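You operate a simulated robot arm through the tools that you are given. There is no shell and no other tool. Be economical: measure what you need, move in short steps, check, and stop when the job is done.

Carry out the task below with a simulated two-armed robot. There is one attempt and no reset: what you move stays moved.

JOB
Set the supply and fresh air levers as the settings card says.
Fine: lock the supply lever again.

It is judged by the outcome, as a careful person would: the job done as asked, and still so three seconds after it is handed in. It fails if anything else is knocked over, pushed out of place, dropped, spilled or broken.

ROBOT AND FRAMES
Two 7-joint arms with two-finger parallel grippers on one trunk, on a base that drives. Base frame: it is fixed to the floor where the robot stands at the start and does not move with it; the origin is under the middle of the robot, x ahead of it, y to its left, z up; the surface under the hand at the start is at about z = 965. Lengths are in mm, angles in rad, forces in N, time in s.
The left shoulder is at the start at [70, 163, 1170], the right one opposite. With the tool pointing down near the work surface each hand reaches from about 380 to 880 mm from the robot's upright axis, wherever it stands, measured 20 degrees to its own side. Places, roughly: fan mode knob [-300, 1000, 500]; fan speed knob [-300, 900, 500]; fresh air lever [-100, 1100, 1000]; lamp switch on the window door [200, 200, 500]; latch of the filter door [-400, 1100, 800]; lock knob of the supply lever [600, -100, 1000]; lower latch of the coil door [-200, 800, 500]; lower latch of the window door [100, 300, 500]; red power switch [-300, 1000, 700]; red supply lever [500, 0, 1000]; upper latch of the coil door [-200, 800, 800]; upper latch of the window door [100, 300, 800]. Payload 3.43 kg a hand.
Tool frame (each hand has its own): the origin (TCP) lies between the finger pads and is the grasp point; the fingertips stand 34 mm ahead of it; z points along the fingers, y is the line along which they close. Largest opening 128 mm; finger width 24, thickness 12; the body of the gripper, 48 by 130 mm, starts 96 mm behind the TCP.
Orientation is that of the tool frame in the base frame, as [roll, pitch, yaw] about the fixed x, y, z axes, in that order (R = Rz(yaw) Ry(pitch) Rx(roll)). With the fingers straight down and closing along the base's y, the tool's x points along the base's -x, its y along +y and its z along -z.

CONTROLS
- The arms move only by the tool arm_command. It takes "left_rows", "right_rows" or both (then of equal length, played together; a hand with none holds still); each is a list of rows, each a list of 7 numbers: the turn, a rotation vector about the tool's x, y, z in units of 45 degrees (1.0 is 45 degrees), then the shift along the tool's x, y, z in units of 300 mm (1.0 is 300 mm), then the gripper command, from -1 (fully open) to 1 (shut), values between in proportion. In form: [[wx, wy, wz, tx, ty, tz, jaw], ...]. A call has 1 to 12 rows; each row is the pose to reach, as a shift and turn from the pose commanded when the call began, along the tool's axes at that moment. A call with a number of a shift or a turn outside -1 to 1 is refused whole. Rows are played at 5 a second. More than 50 mm and 0.15 rad between two rows, or a gripper value outside its range, and nothing of the call is played. A pose out of reach is approached as far as the arm can. The call stops where the force on the tool passes 40 N (or 10 N more than at its start, if that is more) or the arm is blocked; 0.2 s more then pass. The fingers move at their own pace (about 153 mm/s each) and stop on an object; they squeeze with about 26 N. The grip force told is the motor's: it shows also when the fingers shut on nothing. Time passes only in rows, and 0.2 s behind the last, so rows that repeat a pose let the fingers close. The reply holds the time, the measured pose of the TCP, the force on the tool along the base axes, the opening and the grip force, in the units named above and with some noise, with the torque about the TCP (base axes, N m) and any sound that the robot's microphone picked up.
- Cameras (640 x 400 px; columns grow to the right, rows downward): "scene" is now at [113.1, 56.4, 1389]; the picture's right is [0.67, -0.74, 0.00], its down [-0.47, -0.43, -0.77] and it looks along [0.57, 0.52, -0.64] (base axes); focal length 214 px, centre (320, 200). "left" rides on the left gripper at [76, 11, -160] in its tool frame; the picture's right is [-0.15, 0.99, 0.00], its down [-0.88, -0.13, -0.46] and it looks along [-0.45, -0.07, 0.89] (tool axes); focal length 234 px, centre (320, 200). "right" rides on the right gripper at [76, -11, -160] in its tool frame; the picture's right is [0.15, 0.99, 0.00], its down [-0.88, 0.13, -0.46] and it looks along [-0.45, 0.07, 0.89] (tool axes); focal length 234 px, centre (320, 200). There is no depth. A picture from a camera that has moved, and an enlarged one, comes with that camera's place and axes in the base frame and with its lens.
- capture(camera): a new picture of that camera. The clock stands still meanwhile.
- raise_lower(by): slides the trunk up (or, below 0, down) by that many mm; the arms and the scene camera ride with it, the base frame stays. It gives what a move gives, with no picture.
- steer(legs): drives the robot by 1 to 6 legs, each [ahead, left, turn to the left] in mm, mm and rad, along the robot's own axes; the way and the turn of a leg run together, so that a leg with both is an arc; at most 1500 mm and 3.142 rad a leg. The arms and the cameras ride along, it lands a little off, and it stops where it bumps. It gives what a move gives.
- head_to(pan, tilt): turns the head with the scene camera to pan (to the left, within 1.501 rad either way) and tilt (down, from -0.506 to 1.204), counted from straight ahead of the robot. It gives what a move gives.
- inspect(camera, box): a new picture of the part [left, top, right, bottom] of that camera's present view, enlarged. The clock stands still meanwhile.
- sign_off(): hands the job in; it is judged then, once.

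Work in short steps. Places have to be worked out from the pictures, the camera data and where the tool is seen: move nearer, look again, correct. Check each grasp and each placing, and mend what went wrong. You have 120 turns and 92 pictures in all, those below and enlarged ones among them. Open the grippers and draw the arms clear of the work before you hand the job in, unless the task says otherwise; then end with one line.

The tools are called after "Call:" as name(argument=value, ...) on one line, values as JSON. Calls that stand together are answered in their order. arm_command: Moves the arms, as the interface text tells. Its arguments: {"type":"object","properties":{"left_rows":{"type":"array","items":{"type":"array","items":{"type":"number"}}},"right_rows":{"type":"array","items":{"type":"array","items":{"type":"number"}}}},"required":[]} The other tools are called the same way: raise_lower (by) slides the trunk up or down; steer (legs) drives the base; head_to (pan, tilt) turns the head that bears the scene camera; capture (camera) takes a picture; inspect (camera, box) takes an enlarged picture of a part of a camera's view; sign_off () hands the job in.

At the start:

```text
t: 0.0
left_position: [382.9, 463.2, 1226.8]
left_tool_rot: [-3.141, -0.001, -3.138]
left_wrist_force: [0.9, -0.9, 0.3]
left_ft_torque: [0.0, -0.01, 0.01]
left_gripper_width: 127.8
left_gripper_force: 0.0
right_position: [439.1, 42.8, 1275.1]
right_tool_rot: [3.141, 0.0, -3.141]
right_wrist_force: [0.2, 0.3, -0.2]
right_ft_torque: [0.02, -0.02, 0.02]
right_gripper_width: 128.2
right_gripper_force: 0.1
trunk travel left (down, up): [-650.0, 290.0]
robot x, y, heading: [-2.2, -0.4, -0.001]
head pan, tilt: [0.738, 0.689]
```

scene: 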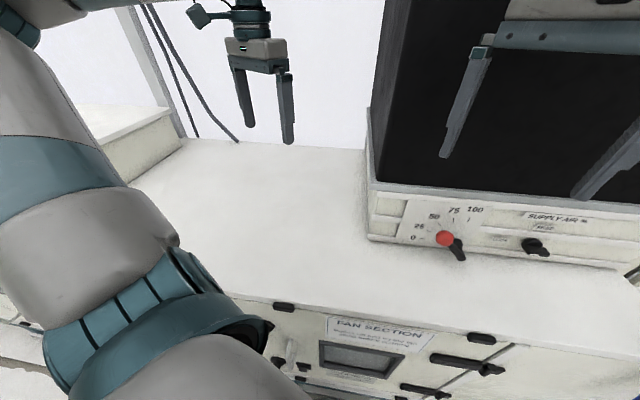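
right: 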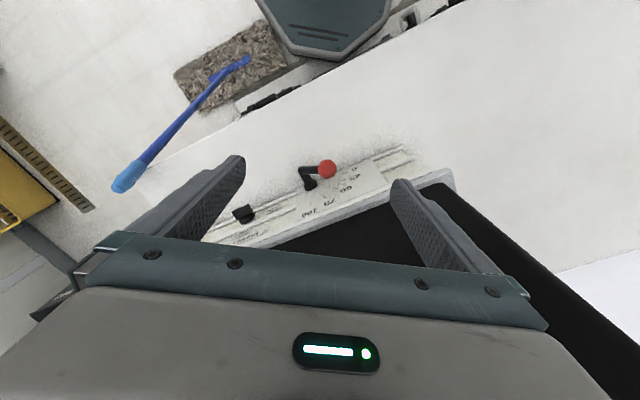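
left: 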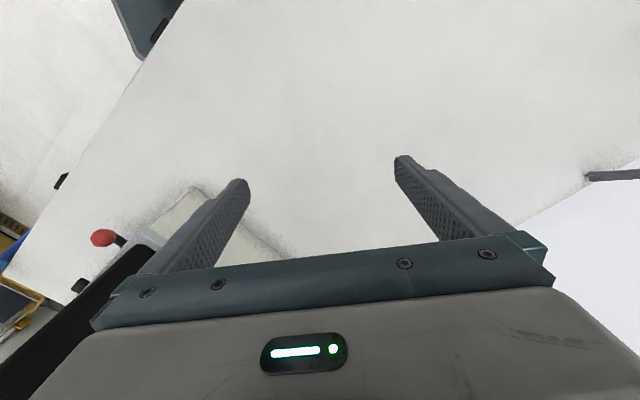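

The supply lever panel is ahead-left of me; I need to find the settings card, so I look closer at the panel and then around.

Call:
inspect(camera="scene", box=[360, 180, 640, 355])

Call:
head_to(pan=-0.2, tilt=0.6)

Call:
capture(camera="scene")

```text
2.29 times, centred on (500, 268) of scene
camera zoom: at [113.1, 56.4, 1389.0], right [0.67, -0.74, 0.0], down [-0.47, -0.43, -0.77], along [0.57, 0.52, -0.64], focal length 490 px, centre (-91, 46)
```

zoom: 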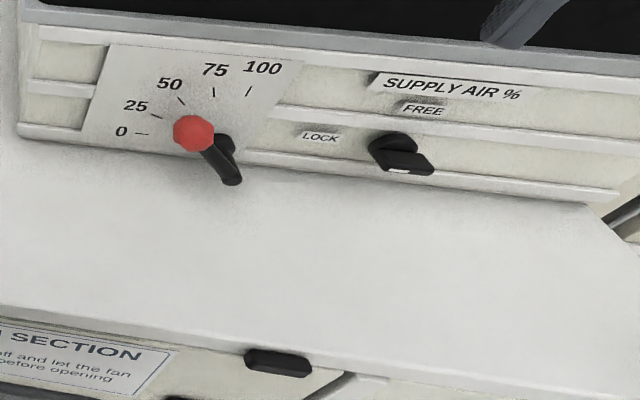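

```text
t: 1.2
left_position: [383.9, 463.1, 1227.7]
left_tool_rot: [3.141, 0.0, -3.141]
left_wrist_force: [0.1, 0.1, -0.1]
left_ft_torque: [0.01, 0.03, 0.0]
left_gripper_width: 127.9
left_gripper_force: 0.1
right_position: [438.8, 42.5, 1276.2]
right_tool_rot: [-3.141, -0.002, -3.141]
right_wrist_force: [-0.1, -0.3, 0.6]
right_ft_torque: [0.0, 0.0, 0.02]
right_gripper_width: 128.1
right_gripper_force: 0.0
trunk travel left (down, up): [-650.0, 290.0]
robot x, y, heading: [0.3, 1.0, -0.003]
head pan, tilt: [-0.201, 0.6]
```

```text
87 pictures are left
camera scene: at [136.6, -18.6, 1396.7], right [-0.2, -0.98, 0.0], down [-0.55, 0.11, -0.82], along [0.81, -0.16, -0.57], focal length 214 px, centre (320, 200)
```

scene: 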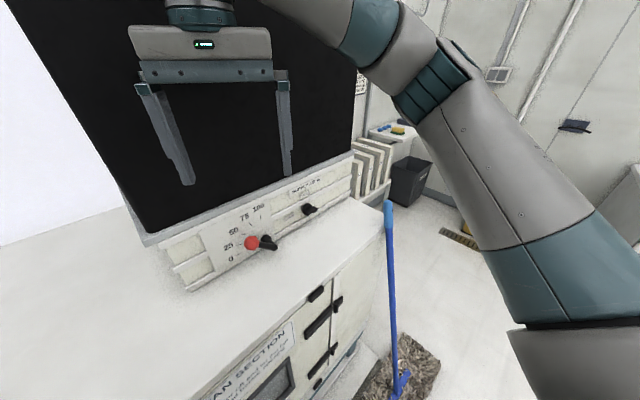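

A sheet seems to hang behind the arm near (360,85). I enlarge there and look to the other sides.

Call:
inspect(camera="scene", box=[340, 50, 460, 125])

Call:
head_to(pan=-0.9, tilt=0.3)

Call:
capture(camera="scene")

Call:
head_to(pan=1.3, tilt=0.4)

Call:
capture(camera="scene")

```text
5.33 times, centred on (400, 88) of scene
camera zoom: at [136.6, -18.6, 1396.7], right [-0.2, -0.98, 0.0], down [-0.55, 0.11, -0.82], along [0.81, -0.16, -0.57], focal length 1144 px, centre (-107, 800)
```

zoom: 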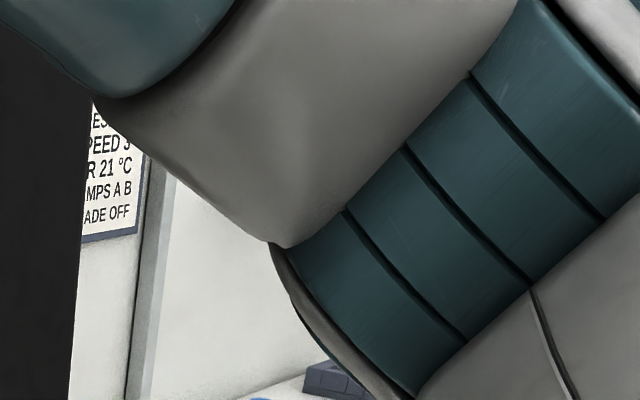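

```text
t: 2.3
left_position: [384.4, 464.1, 1228.2]
left_tool_rot: [-3.141, 0.001, -3.14]
left_wrist_force: [0.1, -0.5, -0.7]
left_ft_torque: [0.0, -0.03, -0.02]
left_gripper_width: 128.0
left_gripper_force: 0.0
right_position: [437.8, 42.9, 1276.0]
right_tool_rot: [-3.141, 0.002, 3.142]
right_wrist_force: [0.4, 0.4, -0.2]
right_ft_torque: [0.0, -0.02, -0.03]
right_gripper_width: 128.2
right_gripper_force: 0.1
trunk travel left (down, up): [-650.0, 290.0]
robot x, y, heading: [0.2, 1.8, 0.001]
head pan, tilt: [-0.901, 0.3]
```

```text
85 pictures are left
camera scene: at [108.0, -74.1, 1424.2], right [-0.78, -0.62, 0.0], down [-0.18, 0.23, -0.96], along [0.59, -0.75, -0.3], focal length 214 px, centre (320, 200)
```

scene: 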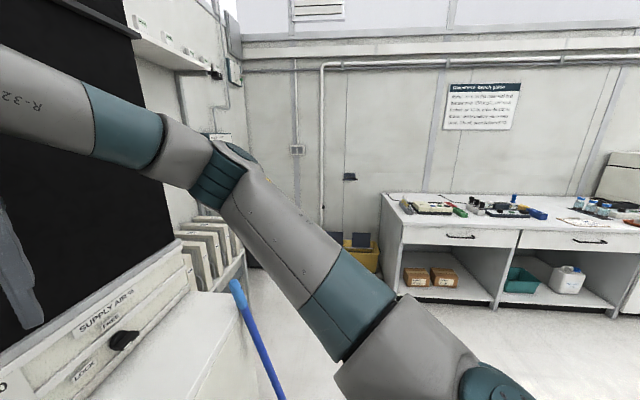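

```text
t: 4.4
left_position: [385.4, 463.2, 1228.3]
left_tool_rot: [3.141, 0.0, -3.14]
left_wrist_force: [0.1, -0.1, -0.5]
left_ft_torque: [0.03, 0.0, 0.0]
left_gripper_width: 128.1
left_gripper_force: 0.1
right_position: [439.3, 42.1, 1276.9]
right_tool_rot: [3.141, -0.001, 3.141]
right_wrist_force: [-0.8, -0.1, 0.6]
right_ft_torque: [0.01, 0.0, 0.02]
right_gripper_width: 128.0
right_gripper_force: 0.1
trunk travel left (down, up): [-650.0, 290.0]
robot x, y, heading: [-2.8, 2.2, -0.001]
head pan, tilt: [1.3, 0.4]
```

```text
84 pictures are left
camera scene: at [74.8, 88.2, 1414.9], right [0.96, -0.27, 0.0], down [-0.1, -0.38, -0.92], along [0.25, 0.89, -0.39], focal length 214 px, centre (320, 200)
```

scene: 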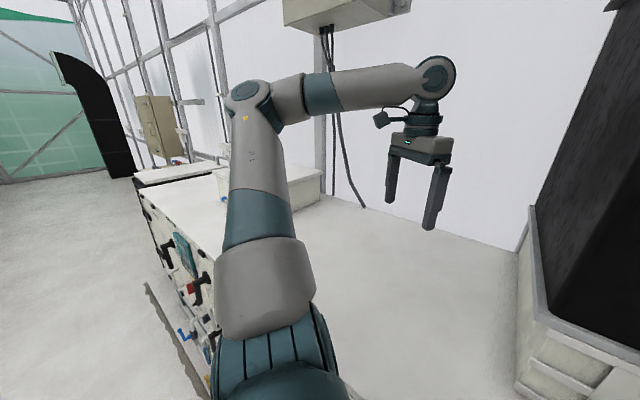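

A card partly hidden on the far wall shows settings text. I look at the right side for other cards and check the floor to the rear right before moving.

Call:
head_to(pan=-1.5, tilt=0.7)

Call:
capture(camera="scene")

Call:
head_to(pan=-0.45, tilt=0.1)

Call:
capture(camera="scene")

```text
t: 6.8
left_position: [384.9, 463.1, 1226.5]
left_tool_rot: [-3.141, 0.0, -3.141]
left_wrist_force: [0.3, 0.5, 0.6]
left_ft_torque: [0.01, -0.02, 0.0]
left_gripper_width: 128.0
left_gripper_force: 0.1
right_position: [438.3, 43.3, 1275.8]
right_tool_rot: [-3.14, -0.001, -3.142]
right_wrist_force: [0.9, 0.7, 0.2]
right_ft_torque: [-0.03, -0.01, -0.01]
right_gripper_width: 127.9
right_gripper_force: 0.0
trunk travel left (down, up): [-650.0, 290.0]
robot x, y, heading: [0.0, 2.1, -0.001]
head pan, tilt: [-1.499, 0.7]
```

```text
83 pictures are left
camera scene: at [56.1, -85.8, 1388.1], right [-1.0, -0.07, 0.0], down [-0.05, 0.64, -0.77], along [0.05, -0.76, -0.64], focal length 214 px, centre (320, 200)
```

scene: 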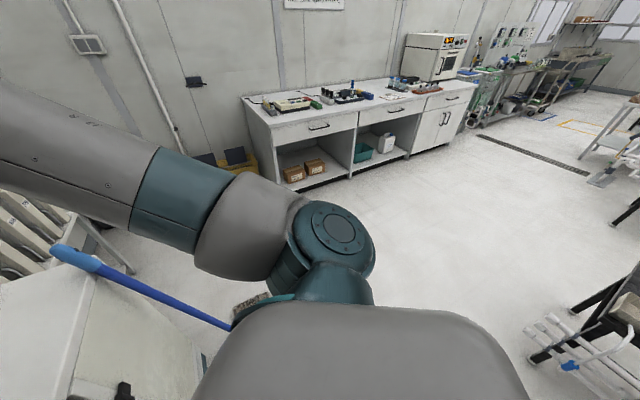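

```text
t: 8.1
left_position: [385.1, 463.2, 1227.2]
left_tool_rot: [3.141, -0.001, -3.139]
left_wrist_force: [-0.5, 0.4, -0.1]
left_ft_torque: [0.04, 0.0, -0.01]
left_gripper_width: 128.0
left_gripper_force: 0.1
right_position: [439.2, 42.8, 1276.0]
right_tool_rot: [-3.141, 0.0, -3.142]
right_wrist_force: [-0.4, -0.1, 0.9]
right_ft_torque: [-0.01, -0.01, -0.03]
right_gripper_width: 128.1
right_gripper_force: 0.1
trunk travel left (down, up): [-650.0, 290.0]
robot x, y, heading: [2.4, 0.2, 0.001]
head pan, tilt: [-0.45, 0.099]
```

```text
82 pictures are left
camera scene: at [132.8, -41.2, 1442.8], right [-0.44, -0.9, 0.0], down [-0.09, 0.04, -0.99], along [0.9, -0.43, -0.1], focal length 214 px, centre (320, 200)
```

scene: 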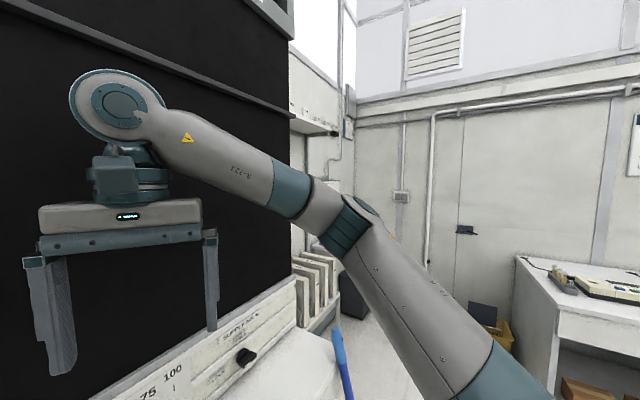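

Space behind is free for ~0.8 m. I back up and shift right a little to see the wall card past the duct.

Call:
steer(legs=[[-200, -200, 0]])

Call:
head_to(pan=-0.3, tilt=0.0)

Call:
capture(camera="scene")

```text
t: 10.1
left_position: [186.2, 262.1, 1226.6]
left_tool_rot: [3.141, 0.0, -3.141]
left_wrist_force: [0.0, 0.1, -0.5]
left_ft_torque: [0.0, -0.01, 0.02]
left_gripper_width: 127.8
left_gripper_force: 0.1
right_position: [242.3, -158.2, 1275.9]
right_tool_rot: [-3.141, 0.0, 3.14]
right_wrist_force: [0.4, 0.0, -0.5]
right_ft_torque: [-0.01, -0.01, 0.01]
right_gripper_width: 127.9
right_gripper_force: 0.0
trunk travel left (down, up): [-650.0, 290.0]
robot x, y, heading: [-198.9, -200.7, -0.001]
head pan, tilt: [-0.45, 0.099]
```

```text
t: 10.8
left_position: [188.0, 260.8, 1227.3]
left_tool_rot: [3.141, -0.001, 3.14]
left_wrist_force: [0.2, 0.0, -0.3]
left_ft_torque: [-0.01, -0.03, 0.01]
left_gripper_width: 128.1
left_gripper_force: 0.0
right_position: [240.1, -158.4, 1277.1]
right_tool_rot: [3.141, -0.001, 3.141]
right_wrist_force: [-0.3, 0.1, 0.6]
right_ft_torque: [0.01, -0.01, -0.05]
right_gripper_width: 128.0
right_gripper_force: 0.1
trunk travel left (down, up): [-650.0, 290.0]
robot x, y, heading: [-196.4, -200.3, 0.001]
head pan, tilt: [-0.3, 0.0]
```

```text
81 pictures are left
camera scene: at [-62.3, -228.9, 1452.0], right [-0.3, -0.95, 0.0], down [0.0, 0.0, -1.0], along [0.95, -0.3, 0.0], focal length 214 px, centre (320, 200)
```

scene: 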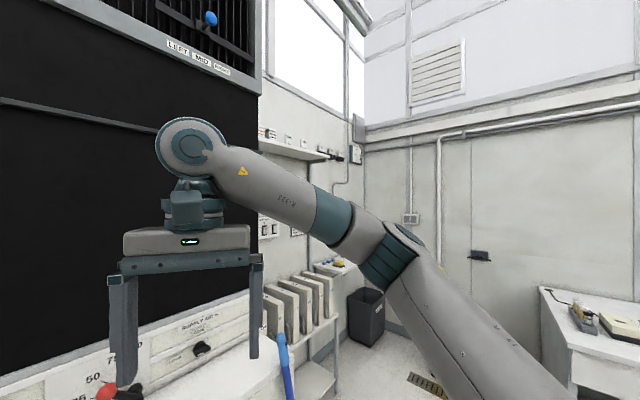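

The card (around (280,228)) is hidden by the forearm; raising the trunk will drop it below the arm in view.

Call:
raise_lower(by=280)

Call:
inspect(camera="scene", box=[220, 190, 380, 290])

```text
t: 13.6
left_position: [187.8, 262.5, 1507.0]
left_tool_rot: [-3.142, 0.002, 3.141]
left_wrist_force: [0.1, 0.4, 0.0]
left_ft_torque: [0.0, -0.04, -0.01]
left_gripper_width: 127.8
left_gripper_force: 0.0
right_position: [241.9, -157.5, 1555.7]
right_tool_rot: [3.141, 0.0, -3.14]
right_wrist_force: [-0.2, 0.0, 0.0]
right_ft_torque: [0.0, 0.03, 0.02]
right_gripper_width: 128.3
right_gripper_force: 0.1
trunk travel left (down, up): [-930.0, 10.0]
robot x, y, heading: [-198.2, -196.8, 0.002]
head pan, tilt: [-0.3, 0.0]
```

```text
4.00 times, centred on (300, 240) of scene
camera zoom: at [-61.6, -228.3, 1731.9], right [-0.3, -0.95, 0.0], down [0.0, 0.0, -1.0], along [0.95, -0.3, 0.0], focal length 858 px, centre (400, 40)
```

zoom: 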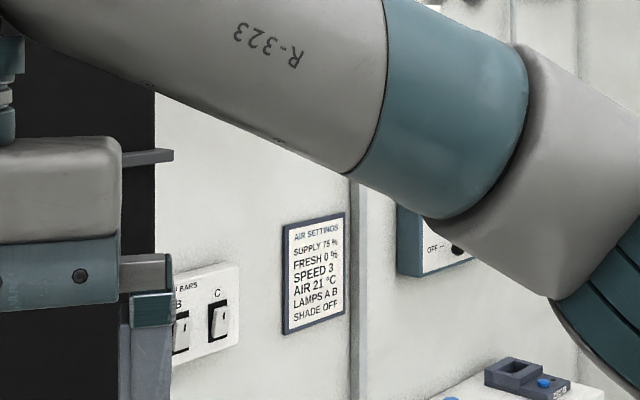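

Call:
inspect(camera="scene", box=[284, 238, 316, 258])

Call:
raise_lower(by=-280)

Call:
steer(legs=[[0, 200, 0]])

Call:
head_to(pan=0.25, tilt=0.6)

Call:
capture(camera="scene")

```text
16.00 times, centred on (300, 248) of scene
camera zoom: at [-61.6, -228.3, 1731.9], right [-0.3, -0.95, 0.0], down [0.0, 0.0, -1.0], along [0.95, -0.3, 0.0], focal length 3432 px, centre (640, -568)
```

zoom: 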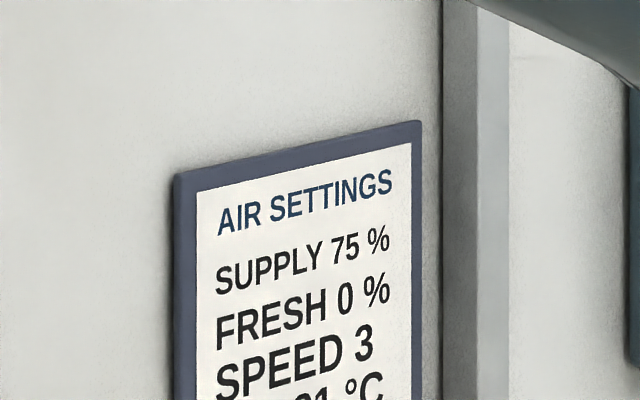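

```text
t: 16.5
left_position: [185.6, 262.2, 1227.0]
left_tool_rot: [3.141, -0.001, 3.141]
left_wrist_force: [-0.1, 1.0, -0.4]
left_ft_torque: [-0.04, -0.01, 0.02]
left_gripper_width: 127.8
left_gripper_force: 0.0
right_position: [241.3, -158.8, 1275.8]
right_tool_rot: [-3.141, 0.002, -3.141]
right_wrist_force: [-0.2, 0.4, -0.6]
right_ft_torque: [-0.02, 0.02, -0.01]
right_gripper_width: 127.9
right_gripper_force: 0.1
trunk travel left (down, up): [-650.0, 290.0]
robot x, y, heading: [-199.7, -201.4, -0.003]
head pan, tilt: [-0.3, 0.0]
```

```text
t: 18.1
left_position: [190.6, 458.9, 1227.4]
left_tool_rot: [-3.141, 0.0, 3.135]
left_wrist_force: [0.5, 0.2, -0.1]
left_ft_torque: [-0.02, 0.02, 0.02]
left_gripper_width: 128.1
left_gripper_force: 0.1
right_position: [244.3, 40.2, 1276.3]
right_tool_rot: [3.141, 0.0, 3.134]
right_wrist_force: [0.1, 0.8, 0.7]
right_ft_torque: [-0.02, -0.02, -0.02]
right_gripper_width: 128.2
right_gripper_force: 0.1
trunk travel left (down, up): [-650.0, 290.0]
robot x, y, heading: [-193.9, -1.2, -0.002]
head pan, tilt: [-0.3, 0.0]
```

```text
t: 19.1
left_position: [190.8, 459.9, 1227.8]
left_tool_rot: [3.141, 0.0, 3.134]
left_wrist_force: [0.4, 0.9, 0.1]
left_ft_torque: [0.0, -0.01, -0.01]
left_gripper_width: 128.0
left_gripper_force: 0.0
right_position: [242.5, 39.4, 1276.5]
right_tool_rot: [3.141, -0.001, 3.135]
right_wrist_force: [0.5, 0.3, -0.5]
right_ft_torque: [0.02, -0.02, -0.04]
right_gripper_width: 128.4
right_gripper_force: 0.1
trunk travel left (down, up): [-650.0, 290.0]
robot x, y, heading: [-197.3, 1.4, -0.009]
head pan, tilt: [0.25, 0.6]
```

```text
78 pictures are left
camera scene: at [-61.1, 19.5, 1396.8], right [0.24, -0.97, 0.0], down [-0.55, -0.13, -0.83], along [0.8, 0.2, -0.56], focal length 214 px, centre (320, 200)
```

scene: 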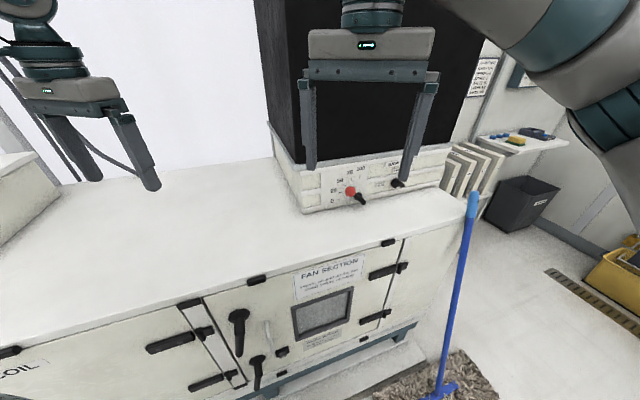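

The card reads SUPPLY 75 %, FRESH 0 %. I enlarge the supply panel from here to triangulate it.

Call:
inspect(camera="scene", box=[270, 130, 470, 255])

```text
3.20 times, centred on (370, 192) of scene
camera zoom: at [-61.1, 19.5, 1396.8], right [0.24, -0.97, 0.0], down [-0.55, -0.13, -0.83], along [0.8, 0.2, -0.56], focal length 686 px, centre (160, 224)
```

zoom: 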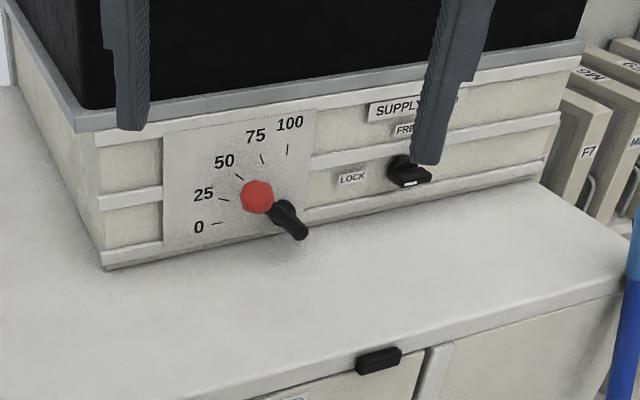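

Triangulation: panel normal ≈ (0.85,0.53), lever pivot ≈ (575,39,989), ball ≈ (482,62,1061), i.e. at 50 %; lock knob ≈ (648,-79,1024). I drive back in partway and yaw the right hand to face the panel.

Call:
steer(legs=[[140, 0, 0]])

Call:
arm_command(right_rows=[[0, 0, -0.177, 0, 0, 0, 0], [0, 0, -0.354, 0, 0, 0, 0], [0, 0, -0.531, 0, 0, 0, 0], [0, 0, -0.708, 0, 0, 0, 0]])

```text
t: 20.4
left_position: [328.7, 459.8, 1228.1]
left_tool_rot: [-3.142, 0.003, 3.136]
left_wrist_force: [0.0, 0.5, 0.3]
left_ft_torque: [0.0, -0.01, 0.0]
left_gripper_width: 127.9
left_gripper_force: 0.1
right_position: [380.7, 39.8, 1278.0]
right_tool_rot: [3.141, 0.001, 3.134]
right_wrist_force: [0.8, 0.8, 1.0]
right_ft_torque: [0.01, 0.02, -0.01]
right_gripper_width: 128.1
right_gripper_force: 0.1
trunk travel left (down, up): [-650.0, 290.0]
robot x, y, heading: [-60.6, 1.2, -0.006]
head pan, tilt: [0.25, 0.6]
```

```text
t: 21.4
left_position: [329.4, 459.5, 1227.1]
left_tool_rot: [-3.141, 0.0, 3.135]
left_wrist_force: [-1.4, -0.4, -0.2]
left_ft_torque: [0.0, 0.02, 0.0]
left_gripper_width: 127.8
left_gripper_force: 0.0
right_position: [382.1, 38.2, 1276.3]
right_tool_rot: [3.141, 0.0, -2.59]
right_wrist_force: [0.3, -0.6, 0.2]
right_ft_torque: [-0.03, -0.02, 0.02]
right_gripper_width: 64.1
right_gripper_force: 0.1
trunk travel left (down, up): [-650.0, 290.0]
robot x, y, heading: [-59.7, -2.2, -0.003]
head pan, tilt: [0.25, 0.6]
```

Yaw is as planned. Now I tilt 45° and move the right hand toward a spot in front of the lock knob to look.

Call:
arm_command(right_rows=[[0, -0.125, 0, -0.023, -0.1, 0.08, 0], [0, -0.25, 0, -0.046, -0.2, 0.16, 0], [0, -0.375, 0, -0.069, -0.3, 0.24, 0], [0, -0.5, 0, -0.092, -0.4, 0.32, 0], [0, -0.625, 0, -0.114, -0.5, 0.4, 0], [0, -0.75, 0, -0.137, -0.6, 0.48, 0], [0, -0.875, 0, -0.16, -0.7, 0.56, 0], [0, -1, 0, -0.183, -0.8, 0.64, 0]])

Call:
capture(camera="right")

Call:
capture(camera="scene")

```text
t: 23.2
left_position: [329.4, 457.8, 1228.0]
left_tool_rot: [3.139, 0.001, 3.134]
left_wrist_force: [-0.2, -0.4, 0.5]
left_ft_torque: [0.02, 0.01, 0.0]
left_gripper_width: 127.8
left_gripper_force: 0.1
right_position: [554.2, -138.8, 1087.9]
right_tool_rot: [3.14, 0.789, -2.593]
right_wrist_force: [1.1, -0.4, 0.4]
right_ft_torque: [0.0, 0.04, 0.02]
right_gripper_width: 64.1
right_gripper_force: 0.1
trunk travel left (down, up): [-650.0, 290.0]
robot x, y, heading: [-56.1, -2.5, -0.008]
head pan, tilt: [0.25, 0.6]
```

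```text
76 pictures are left
camera right: at [418.8, -236.9, 1146.1], right [-0.61, 0.79, -0.1], down [0.19, 0.27, 0.95], along [0.77, 0.55, -0.31], focal length 234 px, centre (320, 200)
```

right: 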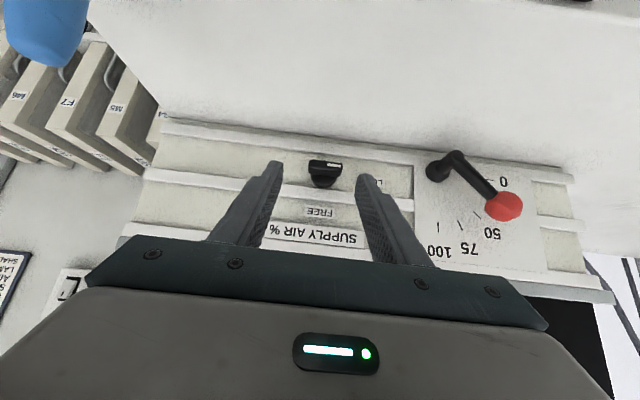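

```text
75 pictures are left
camera scene: at [78.4, 17.2, 1396.9], right [0.24, -0.97, 0.0], down [-0.55, -0.13, -0.83], along [0.8, 0.2, -0.56], focal length 214 px, centre (320, 200)
```

scene: 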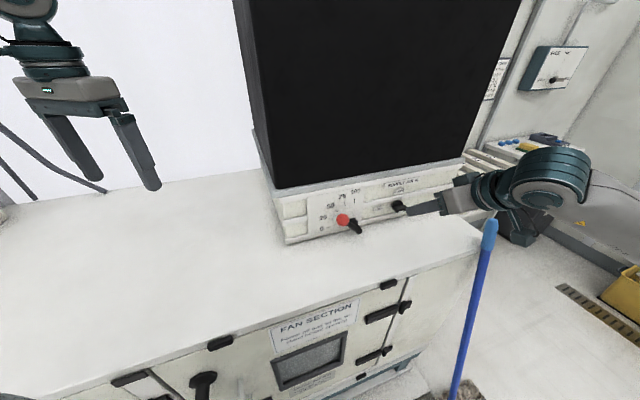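

The right camera now sees the knob (picture upside-down). I enlarge it to see whether it points to LOCK or FREE.

Call:
inspect(camera="right", box=[270, 120, 430, 220])

Call:
inspect(camera="right", box=[390, 120, 570, 270])

Call:
inspect(camera="scene", box=[380, 170, 540, 270])

```text
4.00 times, centred on (350, 170) of right
camera zoom: at [418.8, -236.9, 1146.1], right [-0.61, 0.79, -0.1], down [0.19, 0.27, 0.95], along [0.77, 0.55, -0.31], focal length 937 px, centre (200, 320)
```

zoom: 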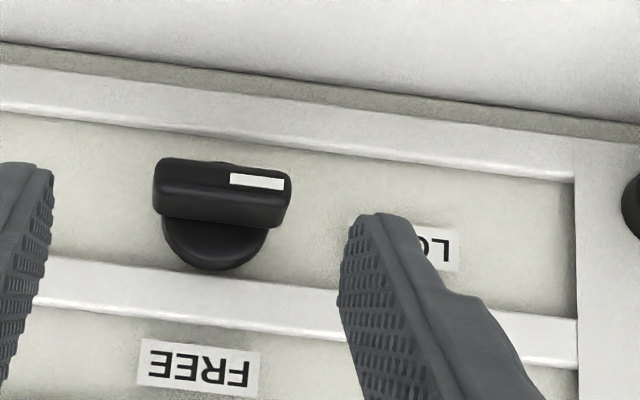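

```text
2.67 times, centred on (480, 195) of right
camera zoom: at [418.8, -236.9, 1146.1], right [-0.61, 0.79, -0.1], down [0.19, 0.27, 0.95], along [0.77, 0.55, -0.31], focal length 624 px, centre (-107, 213)
```

zoom: 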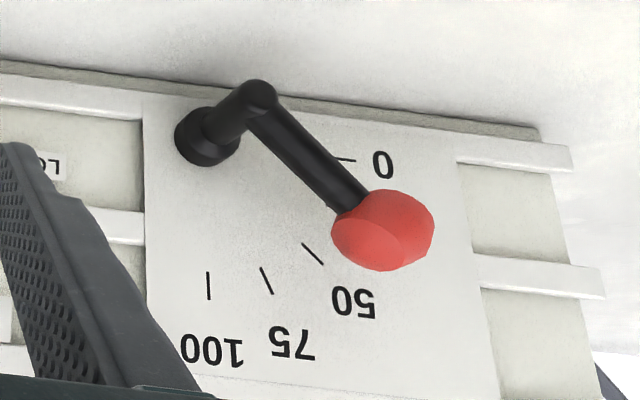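

```text
4.00 times, centred on (460, 220) of scene
camera zoom: at [78.4, 17.2, 1396.9], right [0.24, -0.97, 0.0], down [-0.55, -0.13, -0.83], along [0.8, 0.2, -0.56], focal length 858 px, centre (-240, 120)
```

zoom: 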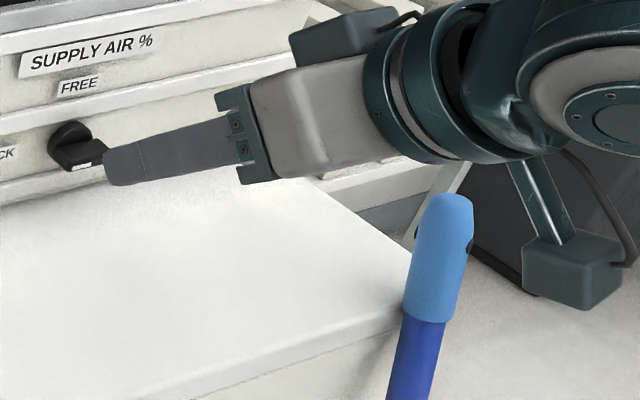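

The knob's white mark points at LOCK, so the lever is locked at ~50 %. I must turn the knob to FREE (up), set the lever, and lock it again. I close the fingers and bring the tip just above the knob bar's right end.

Call:
arm_command(right_rows=[[0, 0, 0, 0, -0.05, 0, 1], [0, 0, 0, 0, -0.05, 0, 1], [0, 0, 0, -0.063, -0.05, 0.08, 1], [0, 0, 0, -0.127, -0.05, 0.165, 1], [0, 0, 0, -0.127, -0.05, 0.165, 1]])

Call:
inspect(camera="right", box=[220, 100, 420, 225])

Call:
inspect(camera="scene", box=[360, 160, 520, 260])

```text
t: 24.4
left_position: [330.1, 458.4, 1228.2]
left_tool_rot: [-3.142, 0.001, 3.135]
left_wrist_force: [-0.9, 0.1, 0.2]
left_ft_torque: [0.0, -0.01, -0.03]
left_gripper_width: 128.1
left_gripper_force: 0.1
right_position: [612.4, -117.9, 1074.2]
right_tool_rot: [-3.141, 0.788, -2.593]
right_wrist_force: [0.8, -1.2, 0.2]
right_ft_torque: [0.0, -0.01, 0.03]
right_gripper_width: 0.2
right_gripper_force: 25.8
trunk travel left (down, up): [-650.0, 290.0]
robot x, y, heading: [-56.0, 1.1, -0.003]
head pan, tilt: [0.25, 0.6]
```

```text
3.20 times, centred on (320, 162) of right
camera zoom: at [477.1, -214.8, 1134.0], right [-0.6, 0.79, -0.1], down [0.19, 0.27, 0.95], along [0.77, 0.55, -0.31], focal length 749 px, centre (320, 320)
```

zoom: 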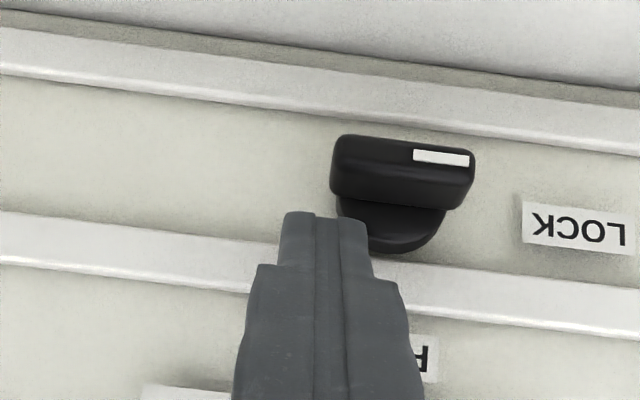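

```text
4.00 times, centred on (440, 210) of scene
camera zoom: at [77.7, 18.5, 1396.8], right [0.24, -0.97, 0.0], down [-0.55, -0.14, -0.83], along [0.8, 0.2, -0.56], focal length 858 px, centre (-160, 160)
```

zoom: 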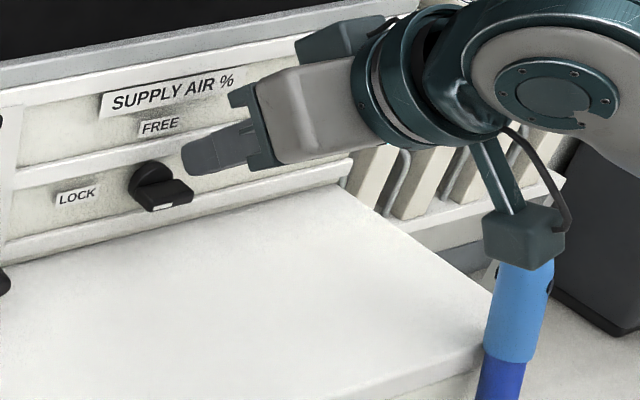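

The tip is above the bar's right end (a≈-21 mm, ~10 mm over it). I push down ~24 mm in small steps to turn the knob clockwise.

Call:
arm_command(right_rows=[[0, 0, 0, 0, -0.01, 0, 1], [0, 0, 0, 0.0142, -0.01, 0.0141, 1], [0, 0, 0, 0.0284, -0.01, 0.0282, 1], [0, 0, 0, 0.0355, -0.01, 0.0352, 1], [0, 0, 0, 0.0426, -0.01, 0.0423, 1], [0, 0, 0, 0.0497, -0.01, 0.0493, 1], [0, 0, 0, 0.0568, -0.01, 0.0564, 1]])

Call:
inspect(camera="right", box=[220, 100, 420, 225])

```text
t: 26.0
left_position: [330.3, 458.8, 1227.9]
left_tool_rot: [-3.141, -0.001, 3.135]
left_wrist_force: [-0.3, 0.8, -0.1]
left_ft_torque: [0.02, 0.0, 0.0]
left_gripper_width: 128.3
left_gripper_force: 0.1
right_position: [616.0, -119.8, 1053.1]
right_tool_rot: [3.141, 0.785, -2.591]
right_wrist_force: [1.5, 0.6, 1.4]
right_ft_torque: [0.04, -0.08, -0.08]
right_gripper_width: 0.0
right_gripper_force: 26.0
trunk travel left (down, up): [-650.0, 290.0]
robot x, y, heading: [-57.7, 1.0, -0.009]
head pan, tilt: [0.25, 0.6]
```

```text
3.20 times, centred on (320, 162) of right
camera zoom: at [480.0, -217.2, 1113.2], right [-0.6, 0.79, -0.1], down [0.19, 0.27, 0.94], along [0.77, 0.55, -0.31], focal length 749 px, centre (320, 320)
```

zoom: 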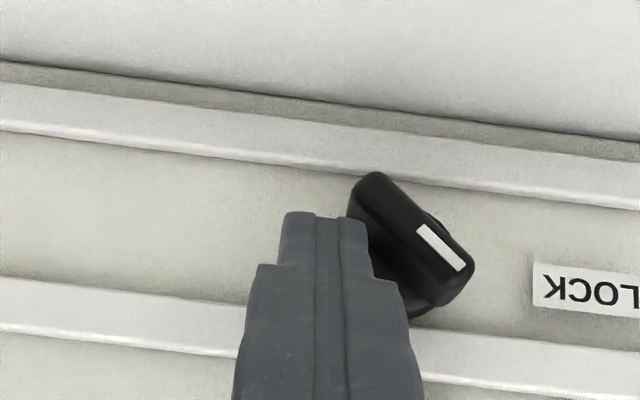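

It turned about 45° and stays. Now I go over to the upper-left of the bar and push its upper end to the right to reach FREE.

Call:
arm_command(right_rows=[[0, 0, 0, -0.0473, 0, -0.047, 1], [0, 0, 0, -0.09, 0, -0.0893, 1], [0, 0, 0, -0.09, 0.1, -0.0893, 1], [0, 0, 0, -0.09, 0.207, -0.0893, 1], [0, 0, 0, -0.05, 0.207, -0.05, 1], [0, 0, 0, -0.0237, 0.207, -0.0235, 1], [0, 0, 0, -0.0237, 0.187, -0.0235, 1], [0, 0, 0, -0.0237, 0.173, -0.0235, 1], [0, 0, 0, -0.0237, 0.158, -0.0235, 1], [0, 0, 0, -0.0237, 0.147, -0.0235, 1]])

Call:
inspect(camera="right", box=[220, 100, 420, 225])

```text
t: 28.2
left_position: [325.5, 462.1, 1228.2]
left_tool_rot: [-3.14, 0.004, 3.137]
left_wrist_force: [-0.6, 0.4, -1.0]
left_ft_torque: [0.02, -0.02, 0.0]
left_gripper_width: 127.7
left_gripper_force: 0.0
right_position: [588.9, -78.9, 1066.6]
right_tool_rot: [-3.142, 0.791, -2.584]
right_wrist_force: [-12.1, 15.8, 16.4]
right_ft_torque: [0.51, 0.01, 0.35]
right_gripper_width: 0.0
right_gripper_force: 26.0
trunk travel left (down, up): [-650.0, 290.0]
robot x, y, heading: [-56.9, -2.6, -0.009]
head pan, tilt: [0.25, 0.6]
```

```text
3.20 times, centred on (320, 162) of right
camera zoom: at [453.8, -176.3, 1125.9], right [-0.61, 0.79, -0.11], down [0.18, 0.27, 0.95], along [0.77, 0.56, -0.3], focal length 749 px, centre (320, 320)
```

zoom: 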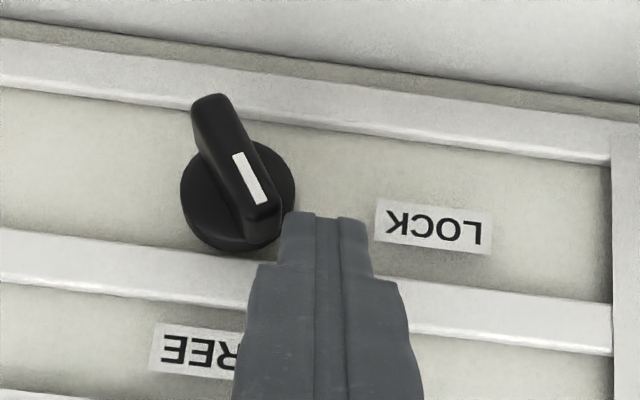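

The knob is at ~65° with ~20 N on the finger. I push a bit further to the right.

Call:
arm_command(right_rows=[[0, 0, 0, 0, -0.01, 0, 1], [0, 0, 0, 0, -0.02, 0, 1], [0, 0, 0, 0, -0.03, 0, 1], [0, 0, 0, 0, -0.03, 0, 1]])

Call:
inspect(camera="right", box=[220, 100, 420, 225])

```text
t: 29.2
left_position: [326.8, 461.3, 1228.9]
left_tool_rot: [-3.14, 0.004, 3.135]
left_wrist_force: [0.8, 0.1, -0.3]
left_ft_torque: [-0.01, 0.0, -0.02]
left_gripper_width: 127.9
left_gripper_force: 0.0
right_position: [592.5, -86.5, 1062.5]
right_tool_rot: [-3.137, 0.782, -2.587]
right_wrist_force: [-20.2, 16.5, 1.7]
right_ft_torque: [0.3, 0.29, 0.6]
right_gripper_width: 0.0
right_gripper_force: 26.2
trunk travel left (down, up): [-650.0, 290.0]
robot x, y, heading: [-57.7, -1.6, -0.008]
head pan, tilt: [0.25, 0.6]
```

```text
3.20 times, centred on (320, 162) of right
camera zoom: at [458.1, -184.4, 1123.3], right [-0.61, 0.79, -0.11], down [0.19, 0.27, 0.94], along [0.77, 0.55, -0.31], focal length 749 px, centre (320, 320)
```

zoom: 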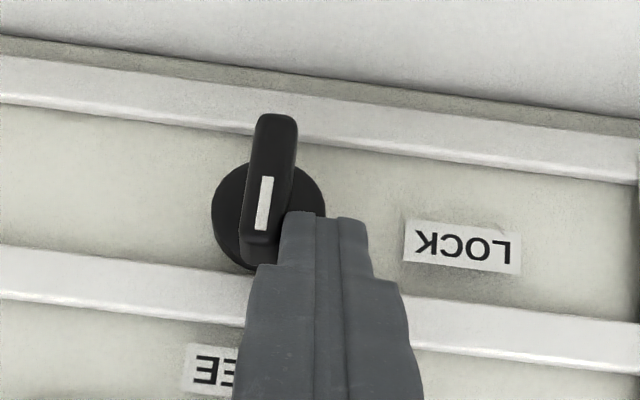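

The knob now points to FREE at its stop. I retreat up and move over to the left of the lever ball.

Call:
arm_command(right_rows=[[0, 0, 0, 0, 0.03, 0, 1], [0, 0, 0, -0.085, 0.04, -0.127, 1], [0, 0, 0, -0.171, 0.06, -0.254, 1], [0, 0, 0, -0.171, 0.2, -0.254, 1], [0, 0, 0, -0.171, 0.35, -0.254, 1], [0, 0, 0, -0.171, 0.5, -0.254, 1], [0, 0, 0, -0.171, 0.65, -0.254, 1], [0, 0, 0, -0.171, 0.8, -0.254, 1], [0, 0, 0, -0.171, 0.8, -0.254, 1]])

Call:
capture(camera="right")

Call:
inspect(camera="scene", box=[260, 130, 460, 255])

```text
t: 31.2
left_position: [331.7, 458.4, 1227.6]
left_tool_rot: [3.14, 0.0, 3.134]
left_wrist_force: [0.1, -0.2, 0.6]
left_ft_torque: [-0.02, 0.0, 0.02]
left_gripper_width: 128.1
left_gripper_force: 0.1
right_position: [461.2, 104.8, 1148.9]
right_tool_rot: [3.14, 0.785, -2.595]
right_wrist_force: [0.5, -0.8, 0.2]
right_ft_torque: [0.05, 0.0, 0.02]
right_gripper_width: 0.0
right_gripper_force: 25.7
trunk travel left (down, up): [-650.0, 290.0]
robot x, y, heading: [-57.7, -1.7, -0.004]
head pan, tilt: [0.25, 0.6]
```

```text
66 pictures are left
camera right: at [325.3, 9.1, 1209.9], right [-0.6, 0.79, -0.1], down [0.19, 0.27, 0.95], along [0.77, 0.55, -0.31], focal length 234 px, centre (320, 200)
```

right: 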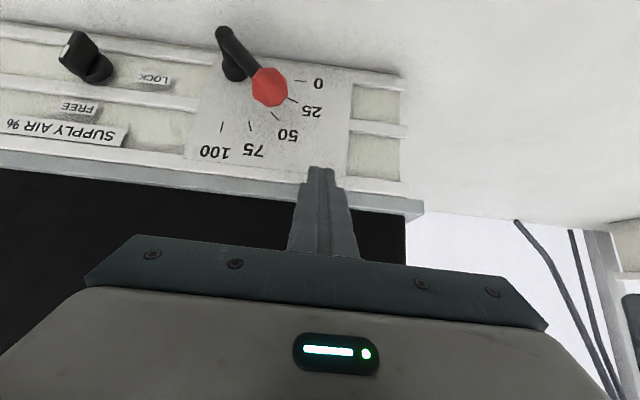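

```text
3.20 times, centred on (360, 192) of scene
camera zoom: at [79.1, 17.7, 1396.7], right [0.24, -0.97, 0.0], down [-0.55, -0.13, -0.82], along [0.8, 0.2, -0.57], focal length 686 px, centre (192, 224)
```

zoom: 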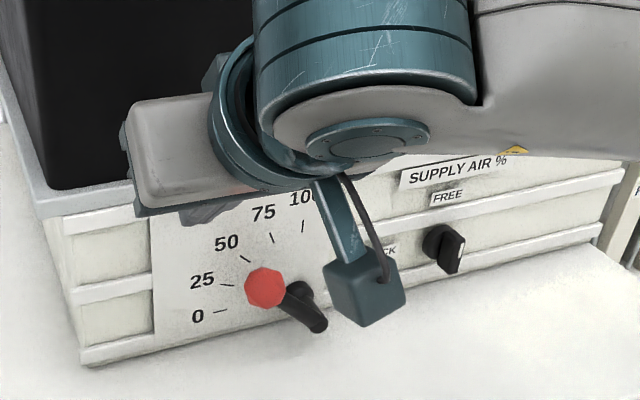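

Ball confirmed at ≈(485,60,1061), 50 mm right of the tool. I descend beside it and push it right in small steps, most of the way.

Call:
arm_command(right_rows=[[0, 0, 0, 0.097, 0, 0.087, 1], [0, 0, 0, 0.194, 0, 0.174, 1], [0, 0, 0, 0.194, -0.04, 0.174, 1], [0, 0, 0, 0.194, -0.07, 0.174, 1], [0, 0, 0, 0.194, -0.09, 0.174, 1], [0, 0, 0, 0.194, -0.11, 0.174, 1], [0, 0, 0, 0.194, -0.13, 0.174, 1], [0, 0, 0, 0.194, -0.14, 0.174, 1], [0, 0, 0, 0.194, -0.14, 0.174, 1]])

Call:
capture(camera="right")

```text
t: 33.2
left_position: [327.0, 461.1, 1227.1]
left_tool_rot: [3.141, 0.002, 3.137]
left_wrist_force: [-0.2, -0.9, -0.2]
left_ft_torque: [0.06, 0.02, 0.03]
left_gripper_width: 127.7
left_gripper_force: 0.0
right_position: [473.8, 72.2, 1080.9]
right_tool_rot: [3.133, 0.801, -2.586]
right_wrist_force: [-5.4, 14.5, 12.4]
right_ft_torque: [0.27, -0.15, 0.29]
right_gripper_width: 0.0
right_gripper_force: 25.7
trunk travel left (down, up): [-650.0, 290.0]
robot x, y, heading: [-58.1, 2.8, -0.005]
head pan, tilt: [0.25, 0.6]
stopped in row 9 (right hand): the force on the tool passed its limit at 41 N (the readings are from after the stop); the commanded pose is now the measured one
```

```text
64 pictures are left
camera right: at [337.6, -27.1, 1138.0], right [-0.62, 0.78, -0.1], down [0.17, 0.26, 0.95], along [0.77, 0.57, -0.3], focal length 234 px, centre (320, 200)
```

right: 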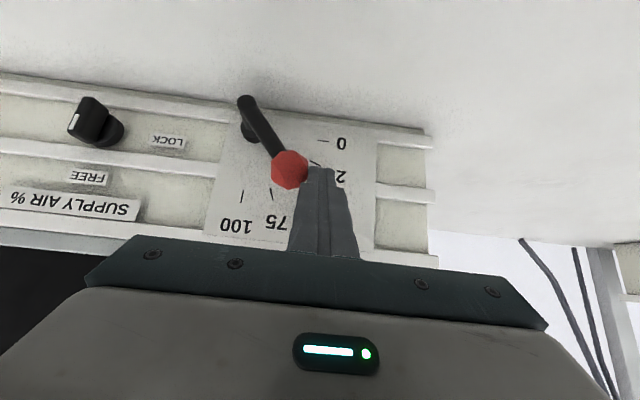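

The lever moved only to ~58 %; the finger was riding high on the ball. I back off, go lower and push again to the right with a slight rise.

Call:
arm_command(right_rows=[[0, 0, 0, 0, 0.04, 0, 1], [0, 0, 0, 0.0615, 0.04, 0.061, 1], [0, 0, 0, 0.0615, 0.01, 0.061, 1], [0, 0, 0, 0.0568, -0.01, 0.0564, 1], [0, 0, 0, 0.0497, -0.025, 0.0493, 1], [0, 0, 0, 0.0426, -0.035, 0.0423, 1], [0, 0, 0, 0.0426, -0.035, 0.0423, 1]])

Call:
capture(camera="right")

```text
t: 34.8
left_position: [329.0, 460.5, 1227.4]
left_tool_rot: [-3.14, 0.0, 3.138]
left_wrist_force: [1.0, 0.5, 0.7]
left_ft_torque: [0.0, 0.01, 0.02]
left_gripper_width: 127.9
left_gripper_force: 0.1
right_position: [478.7, 61.6, 1061.3]
right_tool_rot: [3.138, 0.796, -2.587]
right_wrist_force: [-4.1, 8.2, 8.5]
right_ft_torque: [0.03, -0.16, 0.18]
right_gripper_width: 0.0
right_gripper_force: 26.2
trunk travel left (down, up): [-650.0, 290.0]
robot x, y, heading: [-57.6, -1.2, -0.001]
head pan, tilt: [0.25, 0.6]
```

```text
63 pictures are left
camera right: at [342.9, -37.1, 1119.2], right [-0.61, 0.79, -0.1], down [0.18, 0.26, 0.95], along [0.77, 0.56, -0.3], focal length 234 px, centre (320, 200)
```

right: 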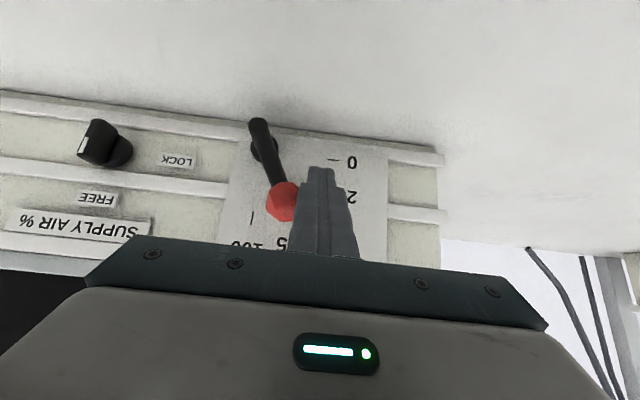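

It moved to about 65°, ~70 %. I push ~4 mm more, then back off to measure it unobstructed.

Call:
arm_command(right_rows=[[0, 0, 0, 0, -0.008, 0, 1], [0, 0, 0, -0.004, -0.015, -0.004, 1], [0, 0, 0, -0.004, -0.015, -0.004, 1], [0, 0, 0, -0.004, 0.05, -0.004, 1], [0, 0, 0, -0.004, 0.14, -0.004, 1], [0, 0, 0, -0.1, 0.17, -0.1, 1]])

Call:
inspect(camera="right", box=[160, 60, 400, 210])

Call:
inspect(camera="scene", box=[280, 150, 440, 250])

```text
t: 36.2
left_position: [328.1, 460.2, 1227.9]
left_tool_rot: [-3.141, 0.002, 3.136]
left_wrist_force: [-0.2, 0.4, -0.1]
left_ft_torque: [0.03, -0.02, 0.02]
left_gripper_width: 127.5
left_gripper_force: 0.0
right_position: [454.7, 105.3, 1106.1]
right_tool_rot: [3.139, 0.792, -2.588]
right_wrist_force: [0.3, -0.3, 0.0]
right_ft_torque: [0.02, -0.01, 0.0]
right_gripper_width: 0.0
right_gripper_force: 25.9
trunk travel left (down, up): [-650.0, 290.0]
robot x, y, heading: [-55.8, 0.5, -0.007]
head pan, tilt: [0.25, 0.6]
```

```text
2.67 times, centred on (280, 135) of right
camera zoom: at [319.4, 6.5, 1164.2], right [-0.61, 0.79, -0.1], down [0.18, 0.26, 0.95], along [0.77, 0.56, -0.3], focal length 624 px, centre (427, 373)
```

zoom: 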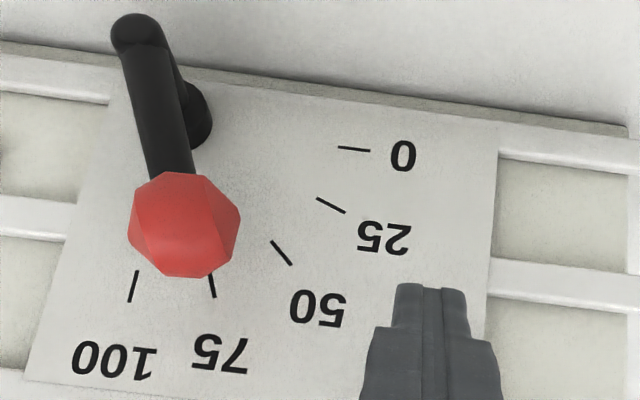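

```text
4.00 times, centred on (360, 200) of scene
camera zoom: at [77.3, 19.7, 1396.7], right [0.24, -0.97, 0.0], down [-0.55, -0.14, -0.83], along [0.8, 0.2, -0.56], focal length 858 px, centre (160, 200)
```

zoom: 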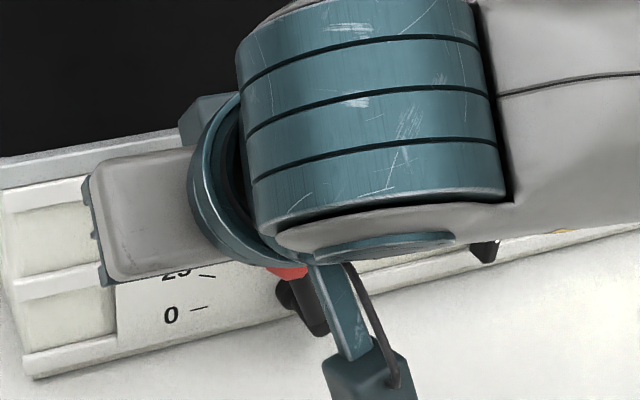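

Estimated angle is near the 75 tick, perhaps slightly short. I place the right camera in the plane through the pivot axis and the 75 tick, so a correct lever must overlay the tick.

Call:
arm_command(right_rows=[[0, 0, 0, -0.0473, 0, -0.047, 1], [0, 0, 0, -0.0473, -0.083, -0.047, 1], [0, 0, 0, -0.0473, -0.083, -0.047, 1]])

Call:
inspect(camera="right", box=[180, 40, 380, 165])

```text
t: 37.0
left_position: [330.4, 461.4, 1227.1]
left_tool_rot: [-3.141, 0.001, 3.135]
left_wrist_force: [0.2, -0.6, 0.2]
left_ft_torque: [0.0, -0.05, -0.04]
left_gripper_width: 128.2
left_gripper_force: 0.1
right_position: [467.9, 84.0, 1126.1]
right_tool_rot: [3.139, 0.792, -2.587]
right_wrist_force: [-0.4, 0.2, -0.3]
right_ft_torque: [-0.02, -0.02, -0.03]
right_gripper_width: 0.0
right_gripper_force: 25.7
trunk travel left (down, up): [-650.0, 290.0]
robot x, y, heading: [-60.9, -2.3, -0.006]
head pan, tilt: [0.25, 0.6]
```

```text
3.20 times, centred on (280, 102) of right
camera zoom: at [333.8, -14.7, 1184.3], right [-0.61, 0.79, -0.1], down [0.18, 0.26, 0.95], along [0.77, 0.56, -0.3], focal length 749 px, centre (448, 512)
```

zoom: 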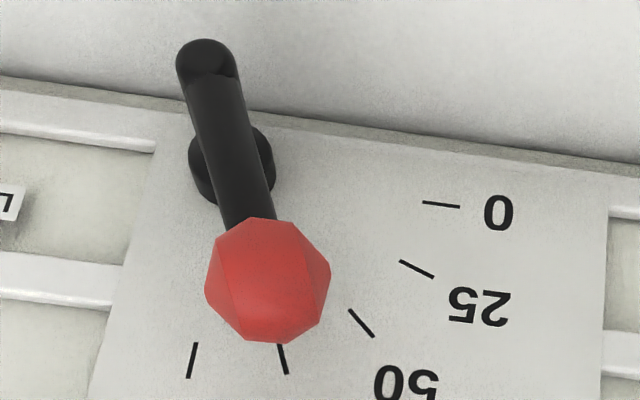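

The lever overlays the 75 tick within about 1 %. Now I go back up and over to the right side of the knob to lock it.

Call:
arm_command(right_rows=[[0, 0, 0, -0.059, 0, -0.0587, 1], [0, 0, 0, -0.059, -0.14, -0.0587, 1], [0, 0, 0, -0.059, -0.28, -0.0587, 1], [0, 0, 0, -0.059, -0.42, -0.0587, 1], [0, 0, 0, -0.059, -0.56, -0.0587, 1], [0, 0, 0, -0.059, -0.7, -0.0587, 1], [0, 0, 0, -0.059, -0.843, -0.0587, 1], [0, 0, 0, -0.059, -0.85, -0.0587, 1], [0, 0, 0, 0.024, -0.85, 0.066, 1], [0, 0, 0, 0.09, -0.85, 0.165, 1], [0, 0, 0, 0.09, -0.85, 0.165, 1]])

Call:
inspect(camera="right", box=[220, 100, 420, 225])

```text
t: 39.4
left_position: [328.6, 460.7, 1227.5]
left_tool_rot: [-3.141, 0.0, 3.137]
left_wrist_force: [0.3, 0.3, 0.8]
left_ft_torque: [0.0, -0.08, 0.01]
left_gripper_width: 127.9
left_gripper_force: 0.2
right_position: [614.1, -122.5, 1067.2]
right_tool_rot: [3.138, 0.795, -2.586]
right_wrist_force: [0.3, -0.2, 0.1]
right_ft_torque: [-0.01, -0.02, -0.03]
right_gripper_width: 0.0
right_gripper_force: 25.6
trunk travel left (down, up): [-650.0, 290.0]
robot x, y, heading: [-55.2, 1.5, -0.005]
head pan, tilt: [0.25, 0.6]
```

```text
3.20 times, centred on (320, 162) of right
camera zoom: at [479.1, -221.0, 1125.5], right [-0.61, 0.79, -0.1], down [0.18, 0.26, 0.95], along [0.77, 0.56, -0.3], focal length 749 px, centre (320, 320)
```

zoom: 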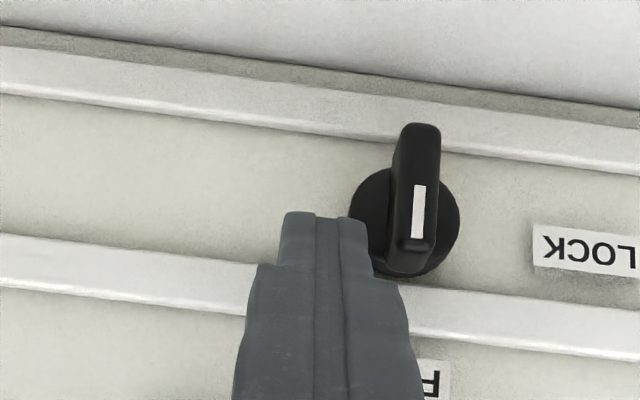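

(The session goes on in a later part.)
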